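You operate a simulated robot arm through the tools that you are given. There is no shell and no other tool. Be economical: measure what you need, move in short steps, check, and stop when the job is done.

The job below is to be done with a simulated robot arm. You get a single attempt, and the scene is never put back.

Task
Stack the tin that says "nuts" from the counter top on top of the tin labelled "studs". Put the fuse labelled "5 AMP" from the counter top on top of the red cell and the fuse that says "10 AMP" on the shelf by the water tube. Stack the tin labelled "twine" from the counter top on top of the tin labelled "beads". Open the near bench front left door, take the tin marked "pegs" from the counter top and leave it on the upper shelf of the near bench front left cabinet, then shut the door. Fetch the orange tin and set it on the red coil. Take the grey cloth and put it on the grey tile. Put the silver spring on the dark mat. Set the blue lever to 1. Put one of the white tissues from the bench two top on the trolley end of the store counter. Take the green filter from the bench three top and leave it on the white framed slide. Pull the window bench front left door open. Any order will do. Set down upright: tin, orange tin, silver spring, green filter. The blue lever goes to its stop.

The check looks at the end state, three seconds after you hand in, the way a careful person would. Anything else that was tipped, shoved, dropped, spilled or broken makes it a failure. Flat cloth is picked up by pressing the open fingertips on it (5 to 10 N) and closing them slowly along it; thin cloth reads only 2 to 8 mm in the jaws.

Robot
A 7-joint arm with a fingered hand on a trunk, on a base that drives. Base frame: it is fixed to the floor where the robot stands at the start and does not move with it; the origin is under the middle of the robot, x ahead of it, y to its left, z up; the surface under the hand at the start is at about z = 850. Units: mm, degrees, N and s.
With the tool pointing down near the work surface it reaches from about 400 to 740 mm from the robot's upright axis, wherever it stands. Its first joint turns from -166.0 to 166.0 degrees. Places, roughly: black tin, grey tin, white tin [500, 1250, 1000]; blue lever [-5600, 1400, 900]; brown tin, green tin, pink tin [500, 0, 1000]; dark mat (38x23 cm) [-1000, -1280, 800]; fuse [500, -1250, 1000]; green filter (3x5x6 cm) [-8100, 900, 800]; grey cloth (7x5x2 cm) [-1200, 2000, 800]; grey tile (8x8x2 cm) [-3100, 1300, 800]; near bench front left door [-4100, 500, 400]; orange tin [500, 1500, 1000]; red cell [500, -1500, 1000]; red coil (10x10x2 cm) [400, 1100, 900]; red tin, teal tin [750, 750, 1000]; shelf by the water tube (13x16 cm) [-440, -2040, 960]; silver spring (4x4x6 cm) [400, -1100, 900]; trolley end of the store counter [-6500, -1800, 800]; upper shelf of the near bench front left cabinet [-4100, 700, 400]; white framed slide (5x5x2 cm) [-8100, 1100, 800]; white tissue (7x5x2 cm) [-6100, 1300, 800]; window bench front left door [-6600, 4000, 400]. Payload 3.4 kg.
The TCP is the grasp point between the finger pads, 25 mm short of the fingertips. In the tool frame z runs along the fingers and y along their closing line. The gripper opens to 88 mm. The gripper's body begins 29 mm behind the TCP. The gripper is a hand of 3 fingers: y runs from the thumb to the fingers, the wrist lies at [-13, -106, -174] in the tool frame, and closing takes about 1.5 s.
Orientation is told as [roll, pitch, yaw] about the base's x, y, z axes, in that order, counted from this pose: with the fingers straight down and the wrist toward the robot, the tool's x, y and z point along [0, 1, 0], [1, 0, 0] and [0, 0, -1] of the base frame.

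Tools
- The arm moves only by the tool move_arm. Its argument "commands" is a list of rows, each an object (a shift or turn left out is 0, a gripper value left out holds the last) with "linear": the shift along the tool's x, y, z in units of 40 mm (1.0 is 40 mm), a list of three; "rot": the turn, a rotation vector about the tool's x, y, z in units of 6 degrees (1.0 is 6 degrees), a list of three. In form: [{"linear": [dx, dy, dz], "rot": [ax, ay, az]}, ...]. A call has 1 to 10 rows; each row shifts and turns the commanded pose from where the row before left it, along the tool's axes as they then stand. "fingers" is the finger opening in mm, from 0 to 88, set as the call begins (left out, the last holds). A call with a number of a shift or a turn outside -1 to 1 is refused whole. A row lasts 0.2 s, in which the tool goes at most 50 mm and 8.6 degrees; a call with a longer step from one row to the next is refused whole, and so is a gripper value outside its range. A pose out of reach is approached as far as the arm can. The call stops where the force on the tool passes 40 N (or 10 N more than at its start, if that is more) or the arm is blocked; 0.2 s more then pass. The fingers move at their own pace (about 72 mm/s each) and stop on an object; they squeeze with about 27 N. The grip force told is the motor's: it shows also when the fingers shut on nothing. Time passes only in rows, and 0.2 s behind the last, so rows that do not move let the fingers close. It gives the time, the measured TCP pose, the force on the tool (base axes), the opening and the grip force at its end, in the units of the frame above (readings bear some noise), with the torque about the TCP (base axes, N m) and any sound that the robot's microphone picked up.
- Cameras (640 x 400 px; columns grow to the right, rows downward): "scene" is now at [20.5, 128.9, 1527.6]; the picture's right is [-0.25, -0.97, 0.00], its down [-0.64, 0.17, -0.75] and it looks along [0.73, -0.19, -0.66] (base axes); focal length 285 px, centre (320, 200). "wrist" rides on the gripper at [58, -85, -99] in the tool frame; the picture's right is [-0.67, 0.35, -0.66], its down [-0.69, -0.63, 0.37] and it looks along [-0.29, 0.69, 0.66] (tool axes); focal length 261 px, centre (320, 200). There is no depth. A picture from a camera that has moved, and an enlarged one, comes with that camera's place and axes in the base frame and with its lens. The place of the scene camera against the robot may be out by one fixed shift of up to 25 mm in any direction.
- camera(camera): a new picture of that camera. The clock stands still meanwhile.
- lift_body(by): slides the trunk up (or, below 0, down) by that many mm; the arm and the scene camera ride with it, the base frame stays. It gives what a move gives, with no picture.
- steer(legs): drives the robot by 1 to 6 legs, each [ahead, left, turn to the left] in mm, mm and degrees, along the robot's own axes; the way and the turn of a leg run together, so that a leg with both is an arc; at most 1500 mm and 180 degrees a leg. The arm and the cameras ride along, it lands a little off, and it stops where it bumps. It gives what a move gives.
- set_grasp(shape): the hand has 3 fingers and takes this shape, open, in about a second: jaw (thumb against the fingers, like two jaws); tri (thumb and two fingers); tip (a fingertip pinch); poke (one finger out to press); point (the index stretched); flat (the hand flat); cup (the hand cupped); fist (a fist). The gripper value then closes the fingers along that shape, each until it touches; the sizes above hold for jaw. It gives what a move gives, with no picture.
- turn_head(pan, tilt): turns the head with the scene camera to pan (to the left, within 155 degrees either way) and tilt (down, from -29 to 69), counted from straight ahead of the robot. It gives what a move gives.
- enlarge(camera, box): a new picture of the part [left, top, right, bottom] of that camera's present view, enlarged. The clock stands still meanwhile.
- finish_job(): hands the job in; it is judged then, once.

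Work in short steps. Places have to be worked out from the pictures, the camera data and where the tool is seen: move nearer, look again, correct. Check each grasp and each placing, and mend what went wrong. You have 567 turns and 360 pictures in all, those below and enlarged ones among them. Open the gripper and draw the arm clear of the work before you hand the job in, unless the task says otherwise.

The tools are called after "Emit:" by a JSON object that holds its "api" and its "payload". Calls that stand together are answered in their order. move_arm: Moves the arm, as the interface text tells. Its arguments: {"type":"object","properties":{"commands":{"type":"array","items":{"type":"object","properties":{"linear":{"type":"array","items":{"type":"number"}},"rot":{"type":"array","items":{"type":"number"}}}}},"fingers":{"type":"number"}},"required":["commands"]} The other tools are called the same way: lift_body (by) slides the trunk up or down; set_grasp (shape) gives the hand a shape; steer (legs) drives the base; turn_head (pan, tilt) turns the head that bears the scene camera; camera (camera) takes a picture; enlarge (camera, box) takes an enlarged picture of a part of a camera's view; finish_job () hands the job in.

At the start:

```text
time_s: 0.0
tool_pos: [427.9, 172.2, 1150.6]
orientation: [0.1, 0.1, 0.1]
wrist_force: [0.1, -0.2, -0.3]
torque: [-0.02, 0.01, -0.04]
finger_gap: 87.7
grip_force: 0.0
shape: jaw
trunk travel left (down, up): [-525.0, 65.0]
robot x, y, heading: [0.7, 2.3, 0.1]
head pan, tilt: [-14.7, 41.3]
```

scene: 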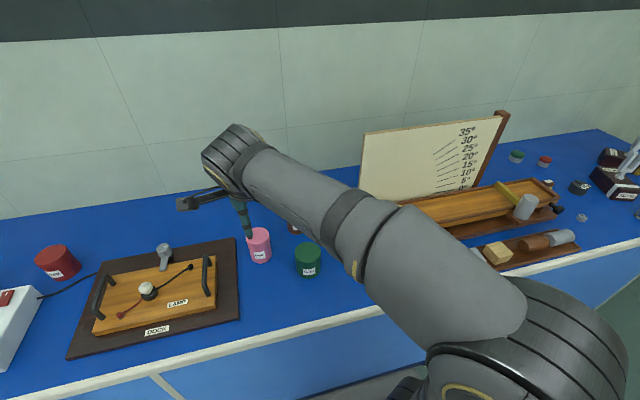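
wrist: 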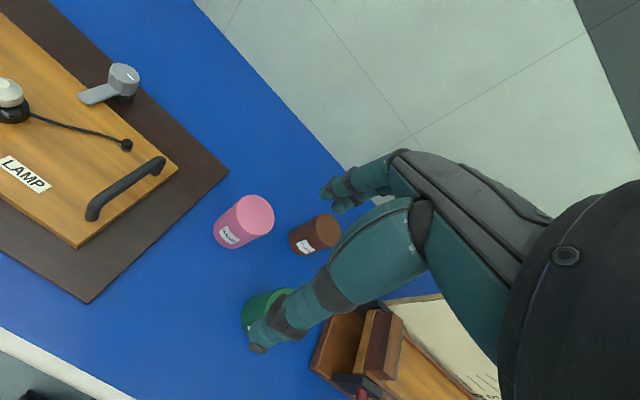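

The pictures show pink, green and brown tins in front, and a red tin to the left. I enlarge to read the labels first.

Emit:
{"api": "enlarge", "payload": {"camera": "scene", "box": [220, 200, 340, 290]}}

Emit:
{"api": "enlarge", "payload": {"camera": "wrist", "box": [190, 180, 350, 280]}}

Emit:
{"api": "enlarge", "payload": {"camera": "scene", "box": [0, 230, 120, 305]}}

```text
4.44 times, centred on (280, 245) of scene
camera zoom: at [20.5, 128.9, 1527.6], right [-0.25, -0.97, 0.0], down [-0.64, 0.17, -0.75], along [0.73, -0.19, -0.66], focal length 1265 px, centre (498, 0)
```

zoom: 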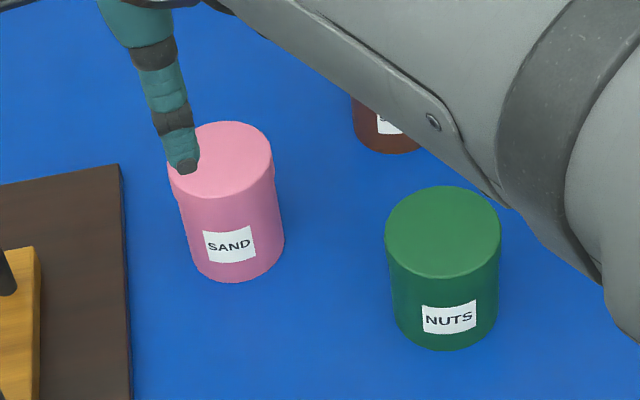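

```text
4.00 times, centred on (270, 230) of wrist
camera zoom: at [342.6, 229.4, 1250.9], right [0.35, -0.67, 0.66], down [-0.63, -0.69, -0.37], along [0.69, -0.29, -0.66], focal length 1043 px, centre (520, 80)
```

zoom: 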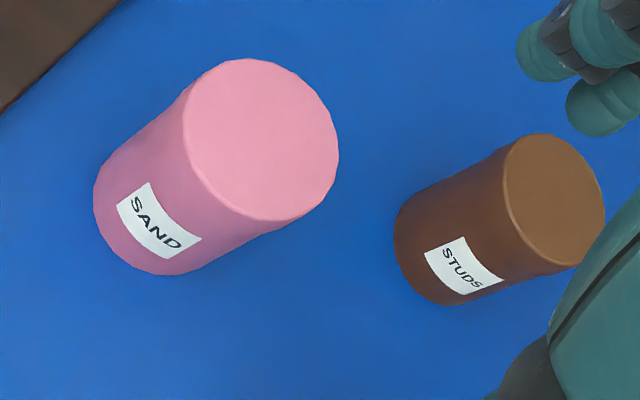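

```text
5.33 times, centred on (60, 268) of scene
camera zoom: at [20.5, 128.9, 1527.6], right [-0.25, -0.97, 0.0], down [-0.64, 0.17, -0.75], along [0.73, -0.19, -0.66], focal length 1518 px, centre (1707, -160)
```

zoom: 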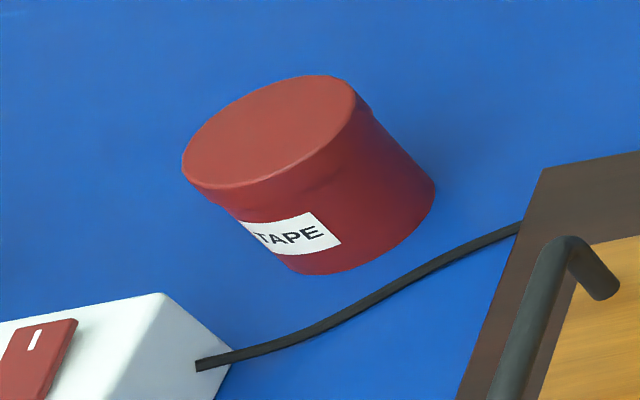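

NUTS is the green tin, STUDS the brown one; I estimate studs at about (635,46), nuts at about (465,55). I shift the hand left/back a bit so the wrist camera sees nuts clear of the fingers.

Emit:
{"api": "move_arm", "payload": {"commands": [{"linear": [0.7, -0.5, -0.6]}, {"linear": [0.7, -0.5, -0.6]}, {"linear": [0, 0, 0]}]}}

Emit:
{"api": "camera", "payload": {"camera": "wrist"}}

Emit:
{"api": "camera", "payload": {"camera": "scene"}}

```text
time_s: 0.8
tool_pos: [387.9, 226.9, 1201.7]
orientation: [-0.1, 0.0, 0.1]
wrist_force: [0.2, 0.7, -0.4]
torque: [0.01, 0.01, -0.02]
finger_gap: 87.7
grip_force: 0.0
shape: jaw
trunk travel left (down, up): [-525.0, 65.0]
robot x, y, heading: [2.3, 1.4, -0.1]
head pan, tilt: [-14.7, 41.3]
```

```text
354 pictures are left
camera wrist: at [302.5, 284.4, 1301.0], right [0.35, -0.67, 0.66], down [-0.63, -0.69, -0.37], along [0.69, -0.29, -0.66], focal length 261 px, centre (320, 200)
```

wrist: 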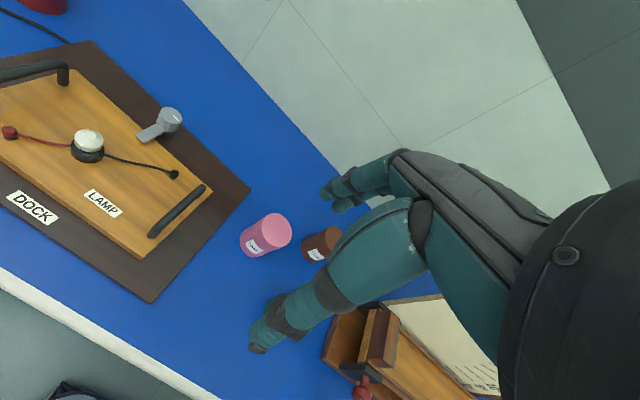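

```text
353 pictures are left
camera scene: at [20.5, 128.9, 1527.6], right [-0.25, -0.97, 0.0], down [-0.64, 0.17, -0.75], along [0.73, -0.19, -0.66], focal length 285 px, centre (320, 200)
```

scene: 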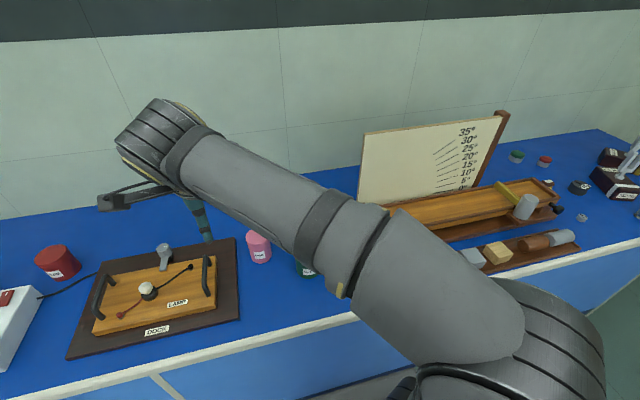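

The thumb hides the nuts tin from here; I move the hand to the right and slightly ahead so it appears left of the fingers.

Emit:
{"api": "move_arm", "payload": {"commands": [{"linear": [-0.9, 0.3, 0]}, {"linear": [-0.9, 0.3, 0]}, {"linear": [-0.9, 0.3, 0]}, {"linear": [-0.9, 0.3, 0]}, {"linear": [0, 0, 0]}]}}

Emit:
{"api": "camera", "payload": {"camera": "wrist"}}

Emit:
{"api": "camera", "payload": {"camera": "scene"}}

```text
time_s: 2.0
tool_pos: [438.1, 83.4, 1198.7]
orientation: [-0.1, 0.0, -0.1]
wrist_force: [-0.7, 0.4, 0.6]
torque: [0.0, -0.02, -0.01]
finger_gap: 87.6
grip_force: 0.0
shape: jaw
trunk travel left (down, up): [-525.0, 65.0]
robot x, y, heading: [-3.7, -0.6, 0.2]
head pan, tilt: [-14.7, 41.3]
```

```text
352 pictures are left
camera wrist: at [352.4, 140.6, 1298.4], right [0.35, -0.67, 0.66], down [-0.63, -0.69, -0.37], along [0.69, -0.29, -0.66], focal length 261 px, centre (320, 200)
```

wrist: 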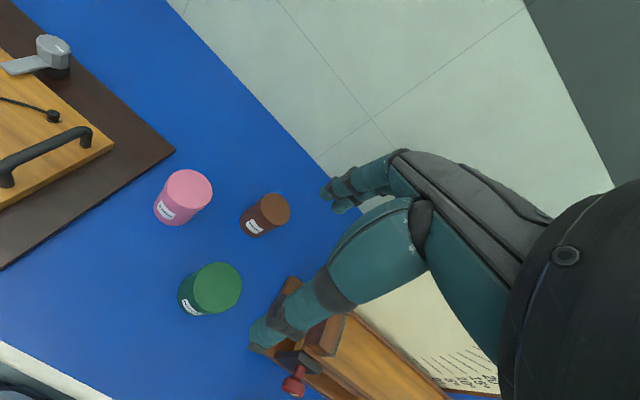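

```text
351 pictures are left
camera scene: at [20.5, 128.9, 1527.6], right [-0.25, -0.97, 0.0], down [-0.64, 0.17, -0.75], along [0.73, -0.19, -0.66], focal length 285 px, centre (320, 200)
```

scene: 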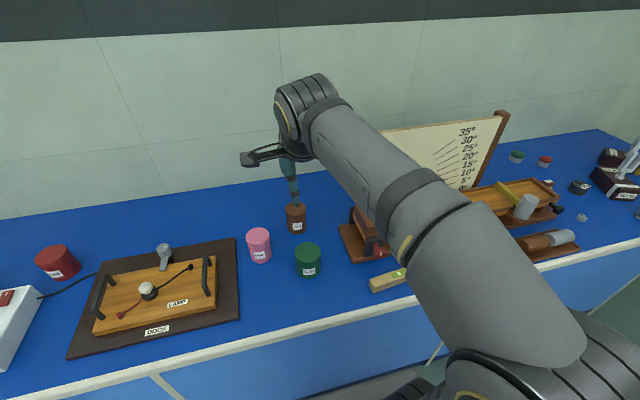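

Now all three tins are visible; I enlarge for accurate measurement.

Emit:
{"api": "enlarge", "payload": {"camera": "wrist", "box": [144, 160, 304, 330]}}

Emit:
{"api": "enlarge", "payload": {"camera": "scene", "box": [230, 190, 340, 290]}}

```text
2.35 times, centred on (224, 245) of wrist
camera zoom: at [352.4, 140.6, 1298.4], right [0.35, -0.67, 0.66], down [-0.63, -0.69, -0.37], along [0.69, -0.29, -0.66], focal length 613 px, centre (546, 94)
```

zoom: 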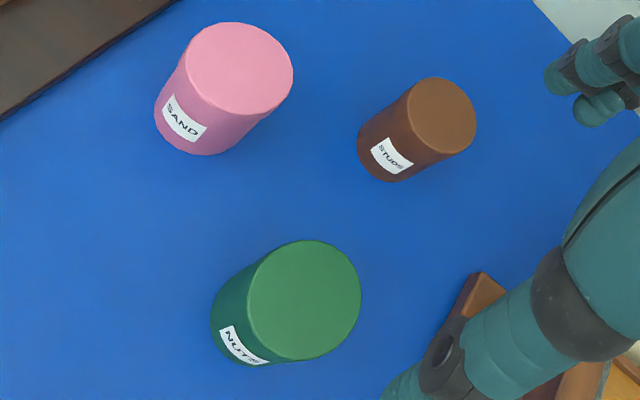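

```text
4.00 times, centred on (285, 240) of scene
camera zoom: at [20.5, 128.9, 1527.6], right [-0.25, -0.97, 0.0], down [-0.64, 0.17, -0.75], along [0.73, -0.19, -0.66], focal length 1138 px, centre (460, 40)
```

zoom: 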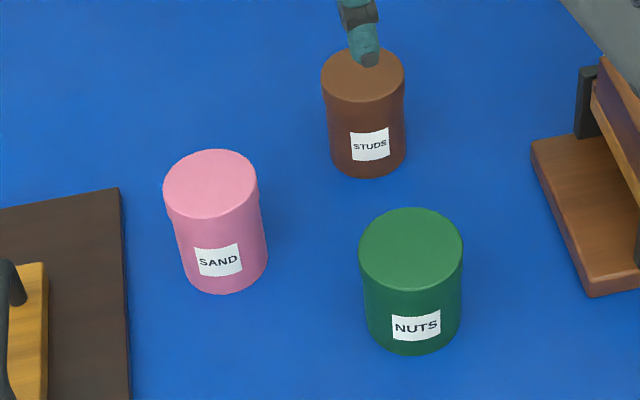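

Nuts is at about (477,48) with top z≈918, Ø≈68; studs at (639,46) with top ≈928. I move above nuts at z≈1000.

Emit:
{"api": "move_arm", "payload": {"commands": [{"linear": [-0.22, 0.25, 0.9]}, {"linear": [-0.22, 0.25, 0.9]}, {"linear": [-0.22, 0.25, 0.9]}, {"linear": [-0.22, 0.23, 0.9]}, {"linear": [0, 0, 0.9]}, {"linear": [0, 0, 0]}]}}

Emit:
{"api": "camera", "payload": {"camera": "wrist"}}

Emit:
{"api": "enlarge", "payload": {"camera": "scene", "box": [230, 170, 390, 290]}}

```text
time_s: 3.4
tool_pos: [476.6, 47.9, 1018.4]
orientation: [0.1, 0.0, 0.0]
wrist_force: [-0.8, 0.5, 0.4]
torque: [-0.01, 0.0, 0.0]
finger_gap: 87.4
grip_force: 0.1
shape: jaw
trunk travel left (down, up): [-525.0, 65.0]
robot x, y, heading: [2.0, 2.1, 0.2]
head pan, tilt: [-14.7, 41.3]
```

```text
348 pictures are left
camera wrist: at [391.1, 105.5, 1117.7], right [0.35, -0.67, 0.66], down [-0.63, -0.69, -0.37], along [0.69, -0.29, -0.66], focal length 261 px, centre (320, 200)
```

wrist: 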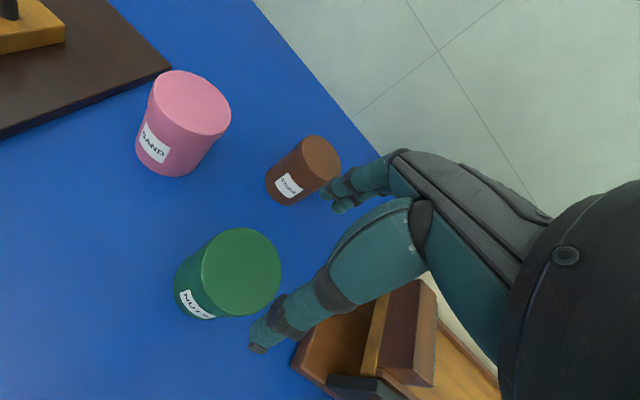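

```text
3.33 times, centred on (310, 230) of scene
camera zoom: at [20.5, 128.9, 1527.6], right [-0.25, -0.97, 0.0], down [-0.64, 0.17, -0.75], along [0.73, -0.19, -0.66], focal length 948 px, centre (353, 100)
```

zoom: 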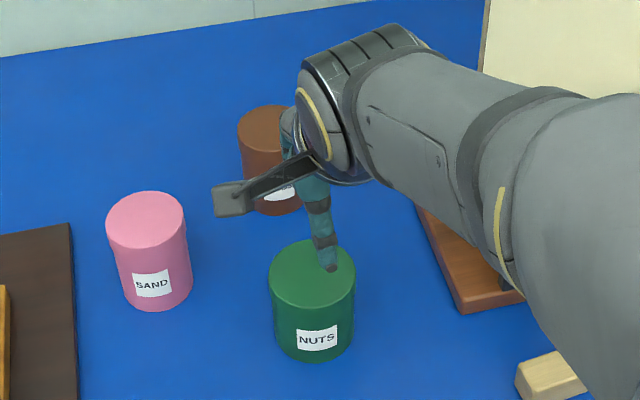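

The estimate holds (476,48). I lower onto the tin and close.

Emit:
{"api": "move_arm", "payload": {"commands": [{"linear": [0, 0, 0.8]}, {"linear": [0, 0, 0.8]}, {"linear": [0, 0, 0.8]}, {"linear": [0, 0, 0.5]}, {"linear": [0, 0, 0]}]}}

Emit:
{"api": "camera", "payload": {"camera": "wrist"}}

```text
time_s: 4.6
tool_pos: [476.5, 48.7, 903.5]
orientation: [0.1, -0.2, 0.0]
wrist_force: [6.2, 0.0, 19.1]
torque: [0.12, -0.18, -0.02]
finger_gap: 88.0
grip_force: 0.1
shape: jaw
trunk travel left (down, up): [-525.0, 65.0]
robot x, y, heading: [1.2, -1.3, 0.2]
head pan, tilt: [-14.7, 41.3]
```

```text
346 pictures are left
camera wrist: at [389.5, 106.1, 1003.6], right [0.35, -0.67, 0.66], down [-0.63, -0.69, -0.37], along [0.7, -0.28, -0.66], focal length 261 px, centre (320, 200)
```

wrist: 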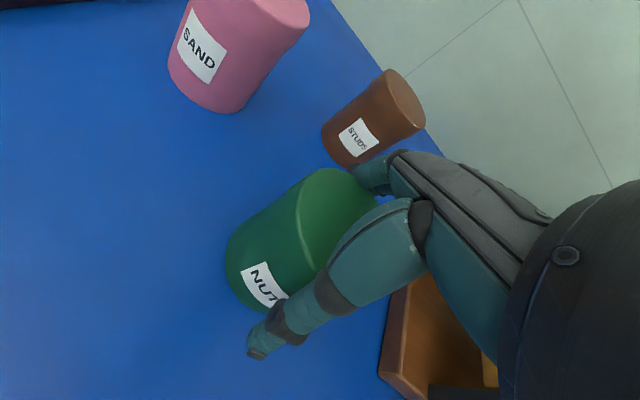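

19 N upward suggests the palm or a finger is touching the tin; I raise by 6 mm and look at the force.

Emit:
{"api": "move_arm", "payload": {"commands": [{"linear": [0, 0, -0.15]}, {"linear": [0, 0, 0]}]}}

Emit:
{"api": "enlarge", "payload": {"camera": "wrist", "box": [200, 130, 440, 370]}}

Emit:
{"api": "enlarge", "payload": {"camera": "scene", "box": [240, 190, 380, 300]}}

```text
time_s: 5.2
tool_pos: [473.6, 48.1, 909.6]
orientation: [0.0, 0.2, 0.1]
wrist_force: [0.2, -0.6, -1.1]
torque: [0.03, -0.03, 0.0]
finger_gap: 88.0
grip_force: 0.1
shape: jaw
trunk travel left (down, up): [-525.0, 65.0]
robot x, y, heading: [-1.0, -1.2, -0.3]
head pan, tilt: [-14.7, 41.3]
```

```text
1.67 times, centred on (320, 250) of wrist
camera zoom: at [388.4, 106.1, 1007.7], right [0.35, -0.67, 0.66], down [-0.63, -0.69, -0.36], along [0.69, -0.29, -0.66], focal length 434 px, centre (320, 117)
```

zoom: 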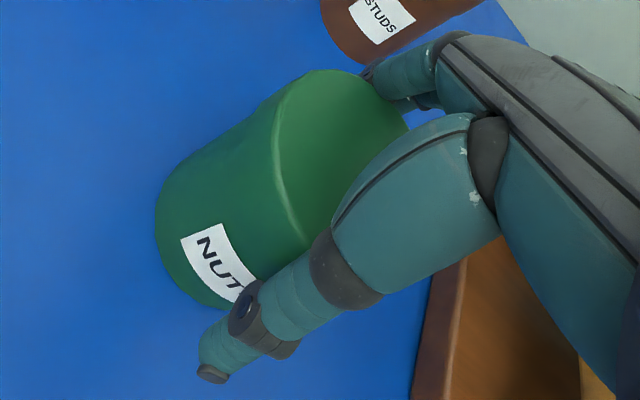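

```text
3.64 times, centred on (310, 245) of scene
camera zoom: at [20.7, 128.9, 1527.4], right [-0.25, -0.97, 0.0], down [-0.64, 0.17, -0.75], along [0.73, -0.19, -0.66], focal length 1035 px, centre (356, 36)
```

zoom: 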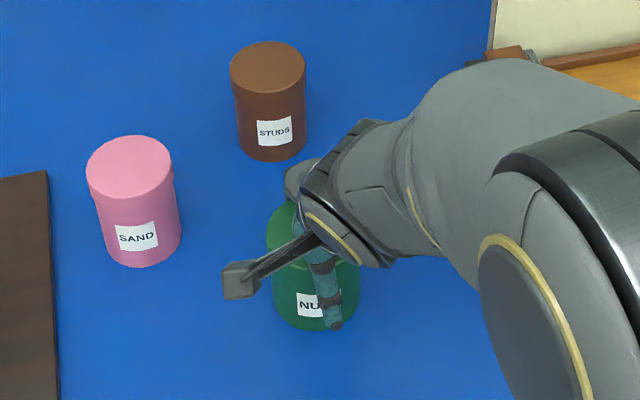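

The hand straddles the tin with no load now. I close the fingers.

Emit:
{"api": "move_arm", "payload": {"commands": [{"linear": [0, 0, 0]}, {"linear": [0, 0, 0]}, {"linear": [0, 0, 0]}, {"linear": [0, 0, 0]}, {"linear": [0, 0, 0]}, {"linear": [0, 0, 0]}, {"linear": [0, 0, 0]}], "fingers": 0}}

Emit:
{"api": "enlarge", "payload": {"camera": "wrist", "box": [200, 130, 440, 370]}}

```text
time_s: 6.8
tool_pos: [473.8, 48.5, 909.2]
orientation: [0.0, 0.1, -0.1]
wrist_force: [0.9, 0.3, 1.4]
torque: [-0.03, -0.1, 0.06]
finger_gap: 60.6
grip_force: 27.0
shape: jaw
trunk travel left (down, up): [-525.0, 65.0]
robot x, y, heading: [0.6, 2.4, 0.1]
head pan, tilt: [-14.7, 41.3]
```

```text
1.67 times, centred on (320, 250) of wrist
camera zoom: at [388.9, 106.1, 1008.7], right [0.35, -0.67, 0.66], down [-0.63, -0.69, -0.37], along [0.69, -0.29, -0.66], focal length 434 px, centre (320, 117)
```

zoom: 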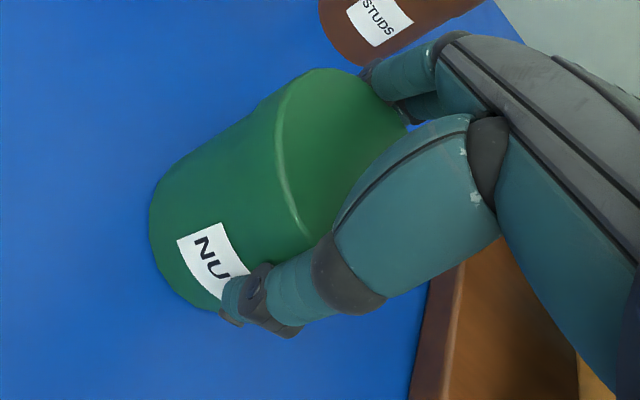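

Grip is firm at 60.6 mm. I lift 120 mm and carry it forward above studs.

Emit:
{"api": "move_arm", "payload": {"commands": [{"linear": [0, 0, -0.8]}, {"linear": [0, 0, -0.8]}, {"linear": [0, 0, -0.8]}, {"linear": [0, 0, -0.6]}, {"linear": [0, 0.8, 0]}, {"linear": [0, 0.8, 0]}, {"linear": [0, 0.8, 0]}, {"linear": [0, 0.8, 0]}, {"linear": [-0.06, 0.93, 0]}, {"linear": [0, 0, 0]}]}}

Emit:
{"api": "camera", "payload": {"camera": "wrist"}}

Emit:
{"api": "enlarge", "payload": {"camera": "scene", "box": [230, 130, 390, 260]}}

```text
time_s: 9.0
tool_pos: [641.3, 43.9, 1030.1]
orientation: [0.1, 0.1, 0.0]
wrist_force: [-0.5, 0.1, -1.1]
torque: [-0.02, -0.03, 0.01]
finger_gap: 60.4
grip_force: 26.7
shape: jaw
trunk travel left (down, up): [-525.0, 65.0]
robot x, y, heading: [2.4, -1.1, -0.1]
head pan, tilt: [-14.7, 41.3]
```

```text
342 pictures are left
camera wrist: at [555.4, 100.6, 1129.3], right [0.35, -0.67, 0.66], down [-0.63, -0.69, -0.37], along [0.69, -0.29, -0.66], focal length 261 px, centre (320, 200)
```

wrist: 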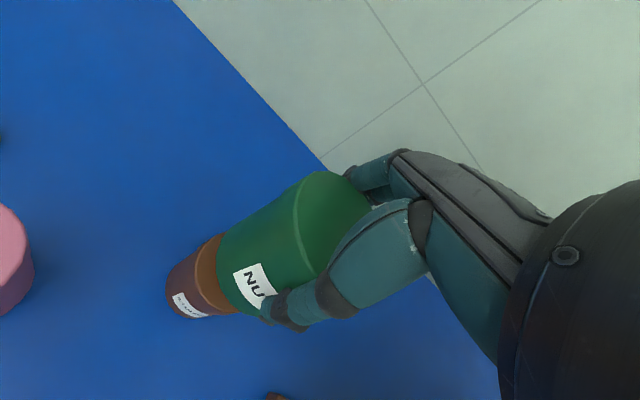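

```text
3.08 times, centred on (310, 195) of scene
camera zoom: at [20.8, 128.9, 1527.6], right [-0.25, -0.97, 0.0], down [-0.64, 0.17, -0.75], along [0.73, -0.19, -0.66], focal length 876 px, centre (351, 215)
```

zoom: 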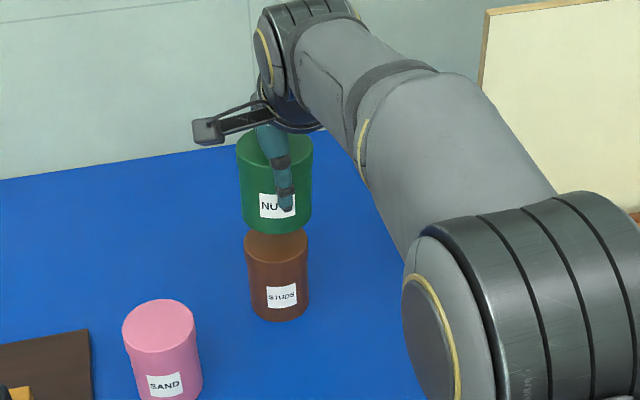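

Alignment looks right in both views. I lower in steps watching the force.

Emit:
{"api": "move_arm", "payload": {"commands": [{"linear": [0, 0, 0.4]}, {"linear": [0, 0, 0.3]}, {"linear": [0, 0, 0.1]}, {"linear": [0, 0, 0]}]}}

Emit:
{"api": "enlarge", "payload": {"camera": "scene", "box": [265, 150, 345, 240]}}

```text
time_s: 10.0
tool_pos: [641.3, 45.8, 999.1]
orientation: [0.0, 0.0, 0.0]
wrist_force: [-0.2, 0.4, -1.7]
torque: [-0.01, 0.01, -0.02]
finger_gap: 60.1
grip_force: 27.4
shape: jaw
trunk travel left (down, up): [-525.0, 65.0]
robot x, y, heading: [1.7, 2.1, -0.0]
head pan, tilt: [-14.7, 41.3]
```

```text
4.44 times, centred on (305, 195) of scene
camera zoom: at [20.8, 128.9, 1527.6], right [-0.25, -0.97, 0.0], down [-0.64, 0.17, -0.75], along [0.73, -0.19, -0.66], focal length 1265 px, centre (387, 222)
```

zoom: 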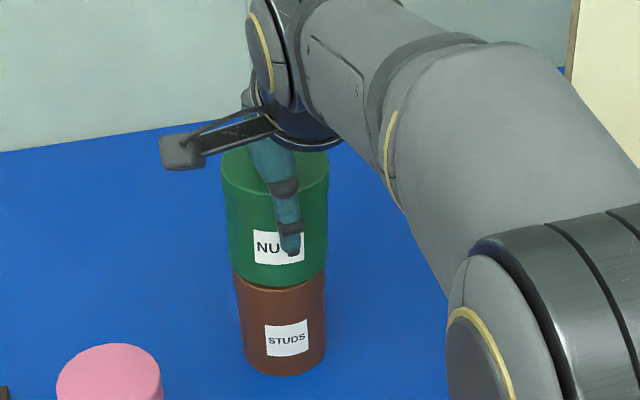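

Close to contact; I continue in 4 mm steps.

Emit:
{"api": "move_arm", "payload": {"commands": [{"linear": [0, 0, 0.1]}, {"linear": [0, 0, 0.1]}, {"linear": [0, 0, 0]}]}}

```text
time_s: 10.8
tool_pos: [639.2, 45.7, 992.3]
orientation: [0.0, -0.4, 0.0]
wrist_force: [0.6, 1.2, 16.9]
torque: [-0.14, -0.56, 0.03]
finger_gap: 60.0
grip_force: 26.6
shape: jaw
trunk travel left (down, up): [-525.0, 65.0]
robot x, y, heading: [1.7, 0.4, 0.0]
head pan, tilt: [-14.7, 41.3]
```

Contact (17 N). I ease 1.5 mm up and open the fingers.

Emit:
{"api": "move_arm", "payload": {"commands": [{"linear": [0, 0, -0.04]}, {"linear": [0, 0, 0]}]}}

Emit:
{"api": "move_arm", "payload": {"commands": [{"linear": [0, 0, 0]}, {"linear": [0, 0, 0]}, {"linear": [0, 0, 0]}, {"linear": [0, 0, 0]}, {"linear": [0, 0, 0]}, {"linear": [0, 0, 0]}], "fingers": 88}}

Emit:
{"api": "enlarge", "payload": {"camera": "scene", "box": [265, 150, 345, 240]}}

Emit:
{"api": "camera", "payload": {"camera": "wrist"}}

```text
time_s: 11.4
tool_pos: [640.2, 46.9, 992.5]
orientation: [0.0, -0.1, -0.1]
wrist_force: [0.5, 1.7, 18.0]
torque: [-0.14, -0.59, 0.03]
finger_gap: 59.7
grip_force: 27.2
shape: jaw
trunk travel left (down, up): [-525.0, 65.0]
robot x, y, heading: [-1.7, -1.3, -0.4]
head pan, tilt: [-14.7, 41.3]
```

```text
time_s: 12.8
tool_pos: [638.8, 46.2, 991.5]
orientation: [0.0, 0.0, 0.0]
wrist_force: [-2.1, 2.6, 7.3]
torque: [0.01, 0.03, 0.02]
finger_gap: 87.8
grip_force: 0.2
shape: jaw
trunk travel left (down, up): [-525.0, 65.0]
robot x, y, heading: [5.6, 0.4, -0.1]
head pan, tilt: [-14.7, 41.3]
```

```text
4.44 times, centred on (305, 195) of scene
camera zoom: at [19.3, 129.1, 1527.6], right [-0.25, -0.97, 0.0], down [-0.64, 0.17, -0.75], along [0.73, -0.19, -0.66], focal length 1265 px, centre (387, 222)
```

zoom: 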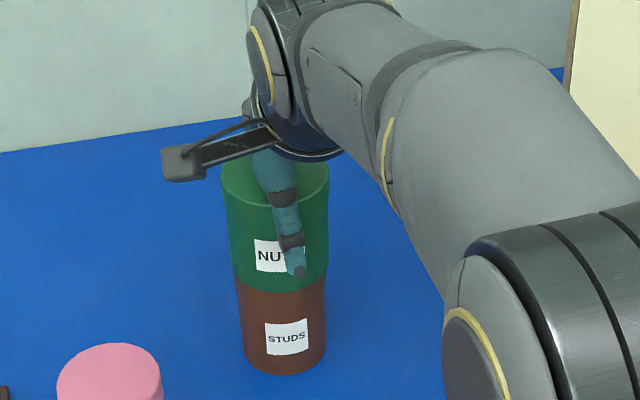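

```text
338 pictures are left
camera wrist: at [554.1, 103.6, 1091.0], right [0.35, -0.67, 0.66], down [-0.63, -0.69, -0.37], along [0.69, -0.29, -0.66], focal length 261 px, centre (320, 200)
```

wrist: 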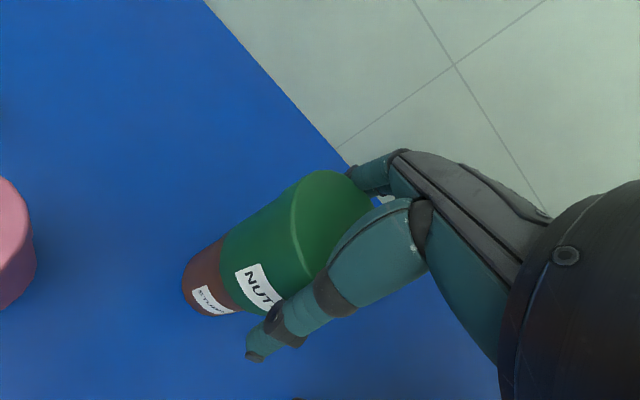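

Stacked and released. I raise straight up clear and check.

Emit:
{"api": "move_arm", "payload": {"commands": [{"linear": [0, 0, -0.3]}, {"linear": [0, 0, -0.6]}, {"linear": [0, 0, -0.8]}, {"linear": [0, 0, -0.9]}, {"linear": [0, 0, -0.9]}, {"linear": [0, -0.8, -0.5]}, {"linear": [0, -0.8, 0]}, {"linear": [0, -0.8, 0]}, {"linear": [0, -0.8, 0]}, {"linear": [0, 0, 0]}]}}

Emit:
{"api": "camera", "payload": {"camera": "wrist"}}

```text
time_s: 15.0
tool_pos: [512.4, 47.0, 1150.4]
orientation: [0.0, 0.0, 0.1]
wrist_force: [-0.3, 0.9, 0.3]
torque: [-0.05, 0.0, 0.01]
finger_gap: 87.9
grip_force: 0.0
shape: jaw
trunk travel left (down, up): [-525.0, 65.0]
robot x, y, heading: [-1.8, -0.5, -0.1]
head pan, tilt: [-14.7, 41.3]
```

```text
337 pictures are left
camera wrist: at [427.2, 104.1, 1249.9], right [0.35, -0.67, 0.66], down [-0.63, -0.69, -0.37], along [0.69, -0.29, -0.66], focal length 261 px, centre (320, 200)
```

wrist: 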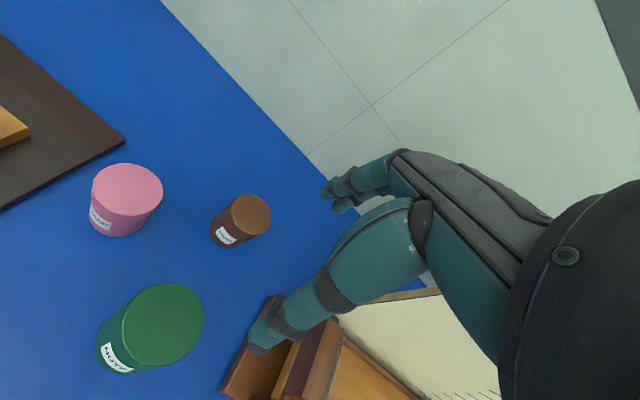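

Strange: the green tin appears back at its old place. I check with the scene camera.

Emit:
{"api": "camera", "payload": {"camera": "scene"}}

Emit:
{"api": "camera", "payload": {"camera": "wrist"}}

```text
336 pictures are left
camera scene: at [20.6, 128.9, 1527.6], right [-0.25, -0.97, 0.0], down [-0.64, 0.17, -0.75], along [0.73, -0.19, -0.66], focal length 285 px, centre (320, 200)
```

scene: 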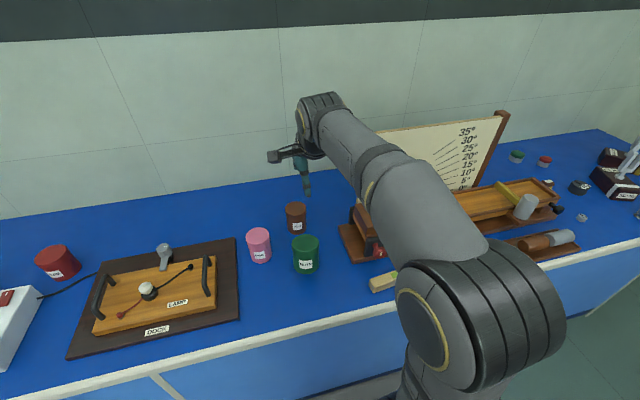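

```text
335 pictures are left
camera wrist: at [427.2, 104.1, 1249.9], right [0.35, -0.67, 0.66], down [-0.63, -0.69, -0.37], along [0.69, -0.29, -0.66], focal length 261 px, centre (320, 200)
```

wrist: 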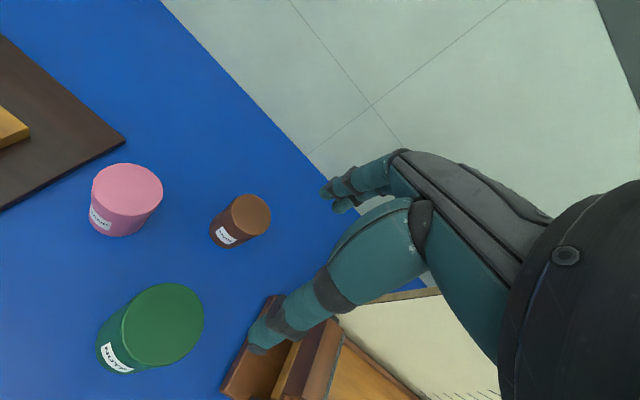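

The tin is off the stack, upright on the counter near its old place. I enlarge to check its state precisely.

Emit:
{"api": "enlarge", "payload": {"camera": "wrist", "box": [80, 150, 300, 390]}}

Emit:
{"api": "enlarge", "payload": {"camera": "scene", "box": [230, 190, 340, 290]}}

```text
1.67 times, centred on (190, 270) of wrist
camera zoom: at [427.2, 104.1, 1249.9], right [0.35, -0.67, 0.66], down [-0.63, -0.69, -0.37], along [0.69, -0.29, -0.66], focal length 434 px, centre (537, 83)
```

zoom: 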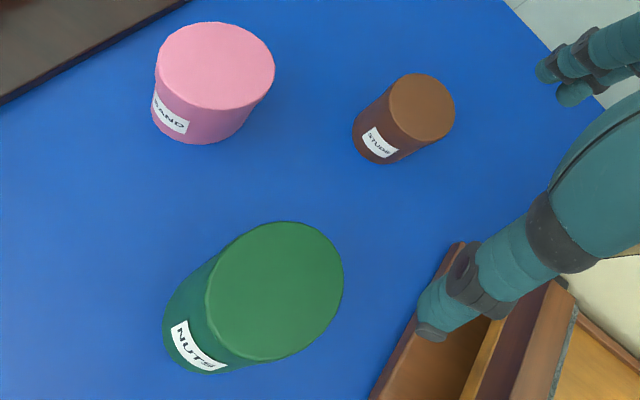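

```text
4.00 times, centred on (285, 240) of scene
camera zoom: at [20.6, 128.9, 1527.6], right [-0.25, -0.97, 0.0], down [-0.64, 0.17, -0.75], along [0.73, -0.19, -0.66], focal length 1138 px, centre (460, 40)
```

zoom: 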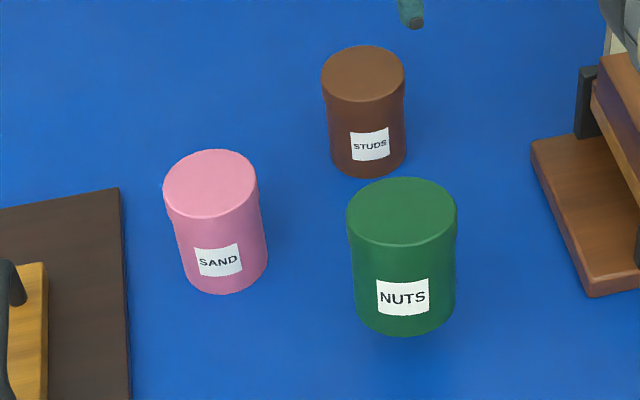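

The tin looks to be in mid-air (larger, shadow offset) — it was evidently dragged up with the hand. I let time pass and look.

Emit:
{"api": "move_arm", "payload": {"commands": [{"linear": [0, 0, 0]}]}}

Emit:
{"api": "enlarge", "payload": {"camera": "scene", "box": [230, 190, 340, 290]}}

```text
time_s: 15.4
tool_pos: [511.7, 45.7, 1150.5]
orientation: [0.0, 0.0, -0.1]
wrist_force: [0.7, -0.1, -0.2]
torque: [0.0, -0.01, -0.02]
finger_gap: 88.1
grip_force: 0.0
shape: jaw
trunk travel left (down, up): [-525.0, 65.0]
robot x, y, heading: [-2.7, 3.0, 0.0]
head pan, tilt: [-14.7, 41.3]
```

```text
4.00 times, centred on (285, 240) of scene
camera zoom: at [20.5, 128.9, 1527.6], right [-0.25, -0.97, 0.0], down [-0.64, 0.17, -0.75], along [0.73, -0.19, -0.66], focal length 1138 px, centre (460, 40)
```

zoom: 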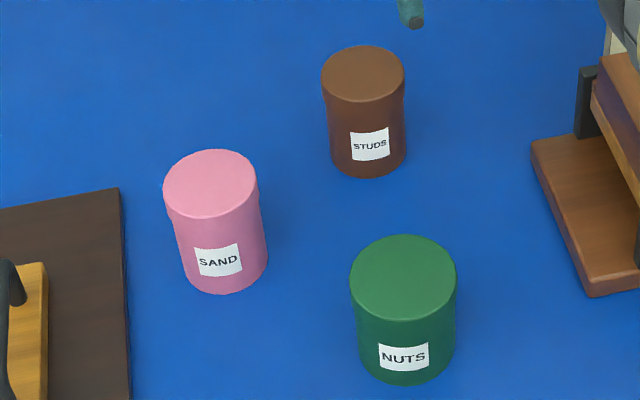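

It landed upright. I take a wrist view for its new position.

Emit:
{"api": "enlarge", "payload": {"camera": "wrist", "box": [60, 150, 300, 400]}}

```text
1.60 times, centred on (180, 275) of wrist
camera zoom: at [427.2, 104.0, 1250.0], right [0.35, -0.67, 0.66], down [-0.63, -0.69, -0.37], along [0.69, -0.29, -0.66], focal length 417 px, centre (544, 80)
```

zoom: 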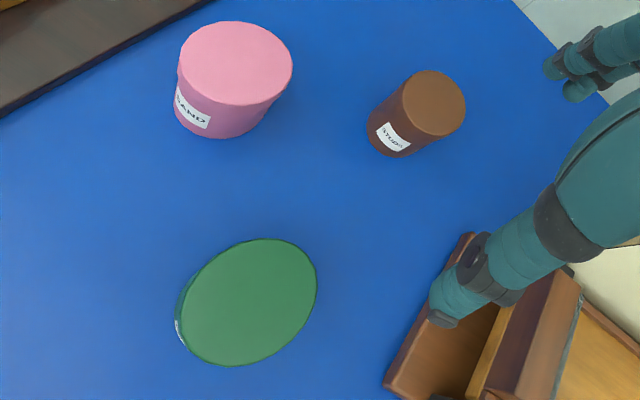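

Nuts now at about (454,58). I position above it at z≈1005 and recheck.

Emit:
{"api": "move_arm", "payload": {"commands": [{"linear": [0.08, -0.36, 0.7]}, {"linear": [0.08, -0.36, 0.7]}, {"linear": [0.08, -0.36, 0.7]}, {"linear": [0.08, -0.36, 0.7]}, {"linear": [0, 0, 0.8]}, {"linear": [0, 0, 0]}]}}

Emit:
{"api": "camera", "payload": {"camera": "wrist"}}

Emit:
{"api": "enlarge", "payload": {"camera": "scene", "box": [230, 190, 340, 290]}}

```text
time_s: 16.8
tool_pos: [454.0, 56.7, 1005.5]
orientation: [0.0, 0.0, -0.1]
wrist_force: [0.4, 0.1, 0.1]
torque: [-0.03, 0.01, 0.0]
finger_gap: 88.0
grip_force: 0.1
shape: jaw
trunk travel left (down, up): [-525.0, 65.0]
robot x, y, heading: [-0.1, 1.4, -0.1]
head pan, tilt: [-14.7, 41.3]
```

```text
330 pictures are left
camera wrist: at [368.4, 114.1, 1105.1], right [0.35, -0.67, 0.66], down [-0.63, -0.69, -0.37], along [0.69, -0.29, -0.66], focal length 261 px, centre (320, 200)
```

wrist: 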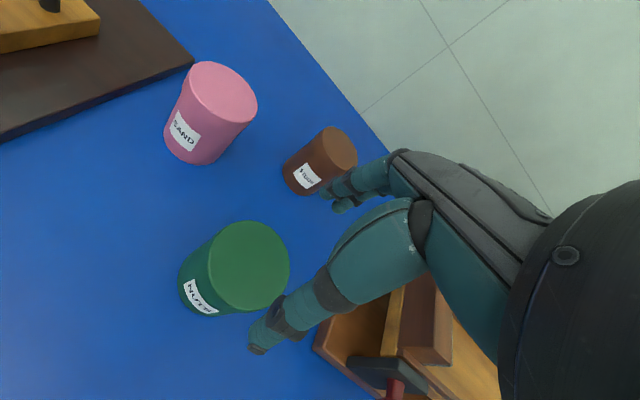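

```text
4.00 times, centred on (285, 240) of scene
camera zoom: at [20.6, 128.9, 1527.6], right [-0.25, -0.97, 0.0], down [-0.64, 0.17, -0.75], along [0.73, -0.19, -0.66], focal length 1138 px, centre (460, 40)
```

zoom: 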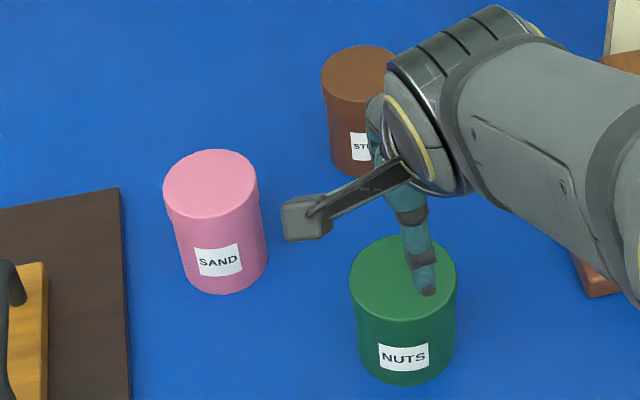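

Consistent. I descend to z≈914 and close.

Emit:
{"api": "move_arm", "payload": {"commands": [{"linear": [0.02, 0, 0.8]}, {"linear": [0.02, 0, 0.8]}, {"linear": [0, 0, 0.5]}, {"linear": [0, 0, 0.2]}, {"linear": [0, 0, 0]}]}}

Emit:
{"api": "move_arm", "payload": {"commands": [{"linear": [0, 0, 0]}, {"linear": [0, 0, 0]}, {"linear": [0, 0, 0]}, {"linear": [0, 0, 0]}, {"linear": [0, 0, 0]}, {"linear": [0, 0, 0]}, {"linear": [0, 0, 0]}], "fingers": 0}}

Emit:
{"api": "camera", "payload": {"camera": "wrist"}}

```text
time_s: 18.0
tool_pos: [453.8, 59.0, 913.2]
orientation: [0.0, 0.0, 0.0]
wrist_force: [1.6, -0.1, 3.7]
torque: [0.03, -0.1, 0.01]
finger_gap: 87.8
grip_force: 0.1
shape: jaw
trunk travel left (down, up): [-525.0, 65.0]
robot x, y, heading: [-1.4, -1.0, 0.1]
head pan, tilt: [-14.7, 41.3]
```

```text
time_s: 19.6
tool_pos: [453.7, 59.0, 913.0]
orientation: [0.0, 0.0, 0.1]
wrist_force: [1.5, -0.8, 0.5]
torque: [-0.04, -0.1, 0.02]
finger_gap: 64.7
grip_force: 26.7
shape: jaw
trunk travel left (down, up): [-525.0, 65.0]
robot x, y, heading: [0.3, -2.6, -0.0]
head pan, tilt: [-14.7, 41.3]
```

```text
328 pictures are left
camera wrist: at [368.7, 117.3, 1012.7], right [0.35, -0.67, 0.66], down [-0.63, -0.69, -0.37], along [0.69, -0.29, -0.66], focal length 261 px, centre (320, 200)
```

wrist: 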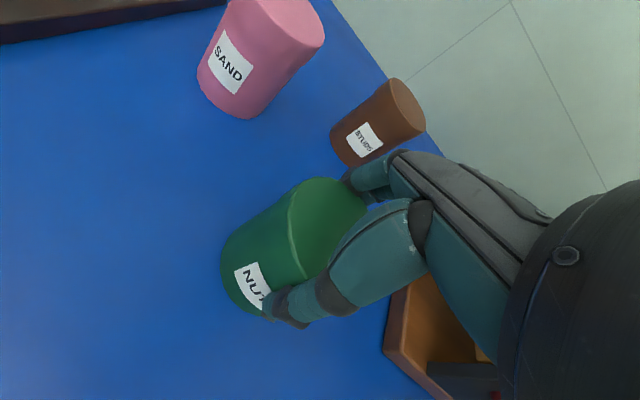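

Gripped at 64.7 mm. I lift and carry to above studs (639,46).

Emit:
{"api": "move_arm", "payload": {"commands": [{"linear": [0, 0, -0.8]}, {"linear": [0, 0, -0.8]}, {"linear": [0, 0, -0.8]}, {"linear": [0, 0, -0.6]}, {"linear": [-0.06, 0.9, 0]}, {"linear": [-0.06, 0.9, 0]}, {"linear": [-0.06, 0.9, 0]}, {"linear": [-0.06, 0.9, 0]}, {"linear": [-0.06, 0.95, 0]}, {"linear": [0, 0, 0]}]}}

Emit:
{"api": "camera", "payload": {"camera": "wrist"}}

Emit:
{"api": "enlarge", "payload": {"camera": "scene", "box": [265, 130, 345, 240]}}

```text
time_s: 21.8
tool_pos: [637.5, 46.2, 1035.6]
orientation: [0.1, 0.1, 0.0]
wrist_force: [0.7, 0.2, -1.9]
torque: [0.02, 0.04, 0.0]
finger_gap: 64.6
grip_force: 26.6
shape: jaw
trunk travel left (down, up): [-525.0, 65.0]
robot x, y, heading: [-1.1, -0.6, 0.0]
head pan, tilt: [-14.7, 41.3]
```

```text
327 pictures are left
camera wrist: at [551.8, 103.9, 1134.0], right [0.35, -0.67, 0.66], down [-0.63, -0.69, -0.37], along [0.69, -0.29, -0.66], focal length 261 px, centre (320, 200)
```

wrist: 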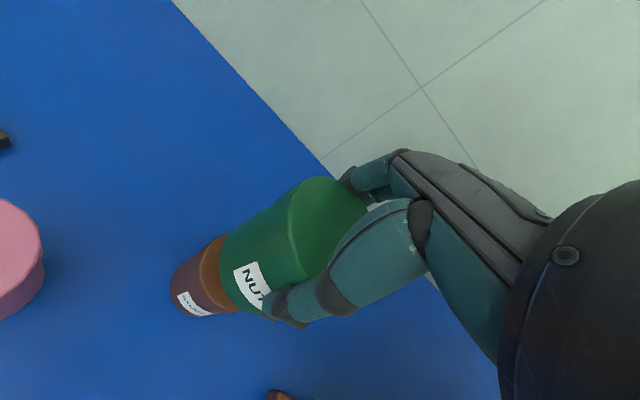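

```text
3.64 times, centred on (305, 185) of scene
camera zoom: at [20.8, 128.9, 1527.6], right [-0.25, -0.97, 0.0], down [-0.64, 0.17, -0.75], along [0.73, -0.19, -0.66], focal length 1035 px, centre (374, 254)
```

zoom: 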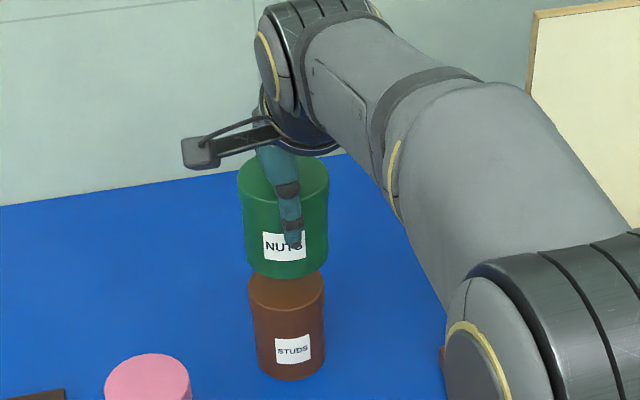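

Aligned. Contact is expected near z≈998; I lower.

Emit:
{"api": "move_arm", "payload": {"commands": [{"linear": [0, 0, 0.4]}, {"linear": [0, 0, 0.35]}, {"linear": [0, 0, 0.07]}, {"linear": [0, 0, 0.07]}, {"linear": [0, 0, 0]}]}}

```text
time_s: 23.0
tool_pos: [638.5, 47.7, 999.5]
orientation: [0.0, 0.0, 0.0]
wrist_force: [-0.2, -0.1, -0.6]
torque: [-0.03, 0.02, 0.03]
finger_gap: 64.5
grip_force: 27.2
shape: jaw
trunk travel left (down, up): [-525.0, 65.0]
robot x, y, heading: [2.5, 4.4, -0.4]
head pan, tilt: [-14.7, 41.3]
```

Emit:
{"api": "move_arm", "payload": {"commands": [{"linear": [0, 0, 0.06]}, {"linear": [0, 0, 0]}]}}

```text
time_s: 23.6
tool_pos: [636.5, 47.6, 999.1]
orientation: [-0.1, -0.1, 0.1]
wrist_force: [1.0, 0.3, 4.6]
torque: [-0.07, -0.21, -0.03]
finger_gap: 64.3
grip_force: 27.0
shape: jaw
trunk travel left (down, up): [-525.0, 65.0]
robot x, y, heading: [1.3, 0.7, -0.3]
head pan, tilt: [-14.7, 41.3]
```

Light contact, 4.6 N. I open the fingers here and look.

Emit:
{"api": "move_arm", "payload": {"commands": [{"linear": [0, 0, 0]}, {"linear": [0, 0, 0]}, {"linear": [0, 0, 0]}, {"linear": [0, 0, 0]}, {"linear": [0, 0, 0]}, {"linear": [0, 0, 0]}], "fingers": 88}}

Emit:
{"api": "move_arm", "payload": {"commands": [{"linear": [0, 0, -0.3]}, {"linear": [0, 0, -0.2]}, {"linear": [0, 0, 0]}]}}

Emit:
{"api": "camera", "payload": {"camera": "wrist"}}

Emit:
{"api": "enlarge", "payload": {"camera": "scene", "box": [265, 130, 345, 240]}}

```text
time_s: 25.0
tool_pos: [637.2, 47.9, 997.4]
orientation: [0.0, 0.0, 0.0]
wrist_force: [1.0, 0.1, 2.3]
torque: [0.05, -0.01, 0.05]
finger_gap: 87.8
grip_force: 0.0
shape: jaw
trunk travel left (down, up): [-525.0, 65.0]
robot x, y, heading: [-0.3, 0.0, -0.2]
head pan, tilt: [-14.7, 41.3]
```

```text
time_s: 25.8
tool_pos: [636.6, 49.1, 1017.0]
orientation: [0.0, 0.0, 0.0]
wrist_force: [-0.1, 0.2, -0.6]
torque: [-0.01, 0.01, -0.02]
finger_gap: 87.8
grip_force: 0.1
shape: jaw
trunk travel left (down, up): [-525.0, 65.0]
robot x, y, heading: [-3.1, -0.3, -0.2]
head pan, tilt: [-14.7, 41.3]
```

```text
325 pictures are left
camera wrist: at [552.4, 106.3, 1117.1], right [0.35, -0.67, 0.66], down [-0.63, -0.69, -0.37], along [0.69, -0.29, -0.66], focal length 261 px, centre (320, 200)
```

wrist: 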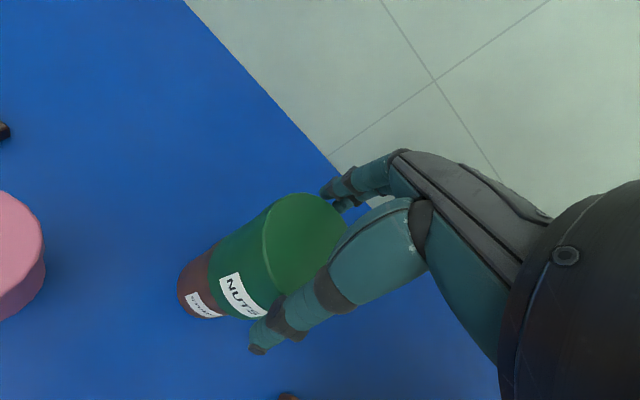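

```text
3.64 times, centred on (305, 185) of scene
camera zoom: at [20.6, 128.9, 1527.6], right [-0.25, -0.97, 0.0], down [-0.64, 0.17, -0.75], along [0.73, -0.19, -0.66], focal length 1035 px, centre (374, 254)
```

zoom: 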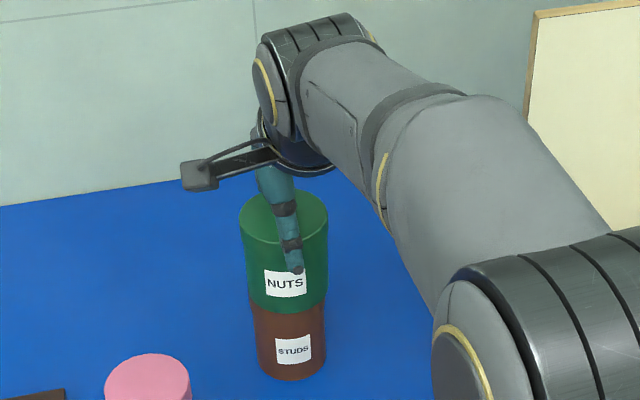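

The tin stays on the stack while the hand rises. I continue up slowly.

Emit:
{"api": "move_arm", "payload": {"commands": [{"linear": [0, 0, -0.4]}, {"linear": [0, 0, -0.6]}, {"linear": [0, 0, -0.8]}, {"linear": [0, 0, -0.8]}, {"linear": [0, 0, -0.8]}, {"linear": [0, 0, 0]}]}}

Emit:
{"api": "enlarge", "payload": {"camera": "scene", "box": [230, 100, 390, 290]}}

Emit:
{"api": "camera", "payload": {"camera": "wrist"}}

```text
time_s: 27.2
tool_pos: [637.0, 49.4, 1153.3]
orientation: [0.0, 0.0, 0.0]
wrist_force: [-0.2, -0.2, -0.6]
torque: [0.04, -0.02, 0.02]
finger_gap: 87.9
grip_force: 0.0
shape: jaw
trunk travel left (down, up): [-525.0, 65.0]
robot x, y, heading: [-0.6, 3.3, -0.2]
head pan, tilt: [-14.7, 41.3]
```

```text
2.11 times, centred on (310, 195) of scene
camera zoom: at [20.5, 128.9, 1527.6], right [-0.25, -0.97, 0.0], down [-0.64, 0.17, -0.75], along [0.73, -0.19, -0.66], focal length 599 px, centre (341, 210)
```

zoom: 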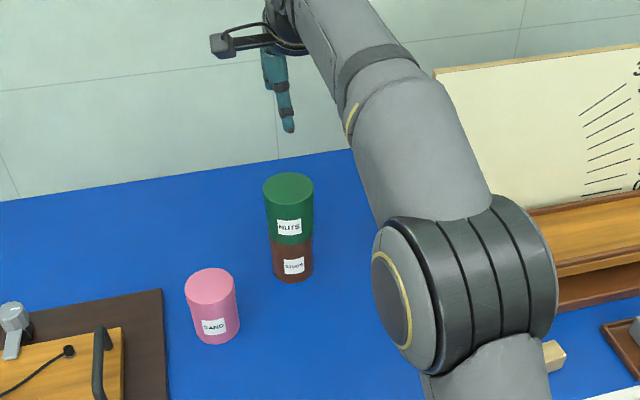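

```text
322 pictures are left
camera wrist: at [551.5, 106.7, 1252.8], right [0.35, -0.67, 0.66], down [-0.63, -0.69, -0.37], along [0.69, -0.29, -0.66], focal length 261 px, centre (320, 200)
```

wrist: 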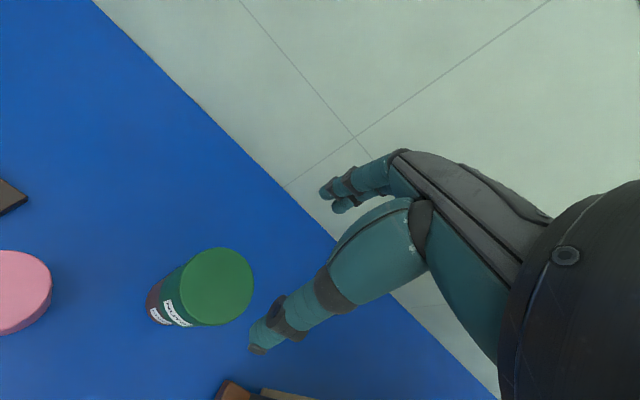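

Nuts is stacked on studs. I withdraw the hand towards the robot and raise it, then look to the right along the counter.

Emit:
{"api": "move_arm", "payload": {"commands": [{"linear": [0, -0.8, -0.5]}, {"linear": [0, -0.9, -0.5]}, {"linear": [0, -0.9, -0.5]}, {"linear": [0, -0.9, -0.5]}, {"linear": [0, -0.9, -0.2]}, {"linear": [0, -0.9, 0]}, {"linear": [0, 0, 0]}]}}

Emit:
{"api": "turn_head", "payload": {"pan": -55, "tilt": 30}}

Emit:
{"api": "camera", "payload": {"camera": "scene"}}

```text
time_s: 28.8
tool_pos: [425.1, 47.6, 1241.6]
orientation: [0.0, 0.0, 0.0]
wrist_force: [0.1, -0.1, 0.7]
torque: [-0.03, -0.01, 0.01]
finger_gap: 87.6
grip_force: 0.1
shape: jaw
trunk travel left (down, up): [-525.0, 65.0]
robot x, y, heading: [-2.6, -2.1, -0.2]
head pan, tilt: [-14.7, 41.3]
```

```text
time_s: 29.9
tool_pos: [424.7, 48.3, 1241.3]
orientation: [0.0, 0.0, 0.0]
wrist_force: [-0.1, -0.2, -0.7]
torque: [-0.01, 0.03, -0.02]
finger_gap: 88.1
grip_force: 0.0
shape: jaw
trunk travel left (down, up): [-525.0, 65.0]
robot x, y, heading: [2.3, -1.5, -0.0]
head pan, tilt: [-55.0, 30.0]
```

```text
321 pictures are left
camera scene: at [-8.9, 76.2, 1544.8], right [-0.82, -0.57, 0.0], down [-0.29, 0.41, -0.87], along [0.5, -0.71, -0.5], focal length 285 px, centre (320, 200)
```

scene: 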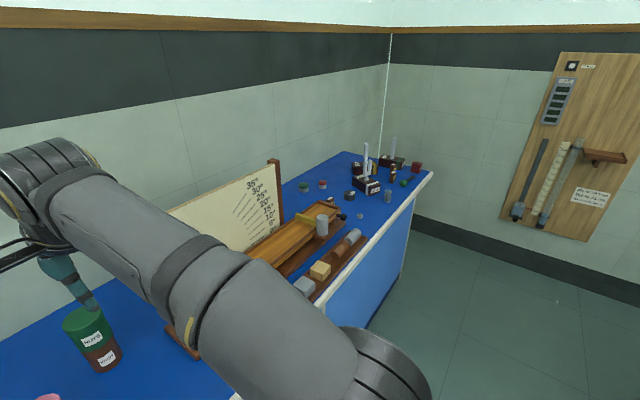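

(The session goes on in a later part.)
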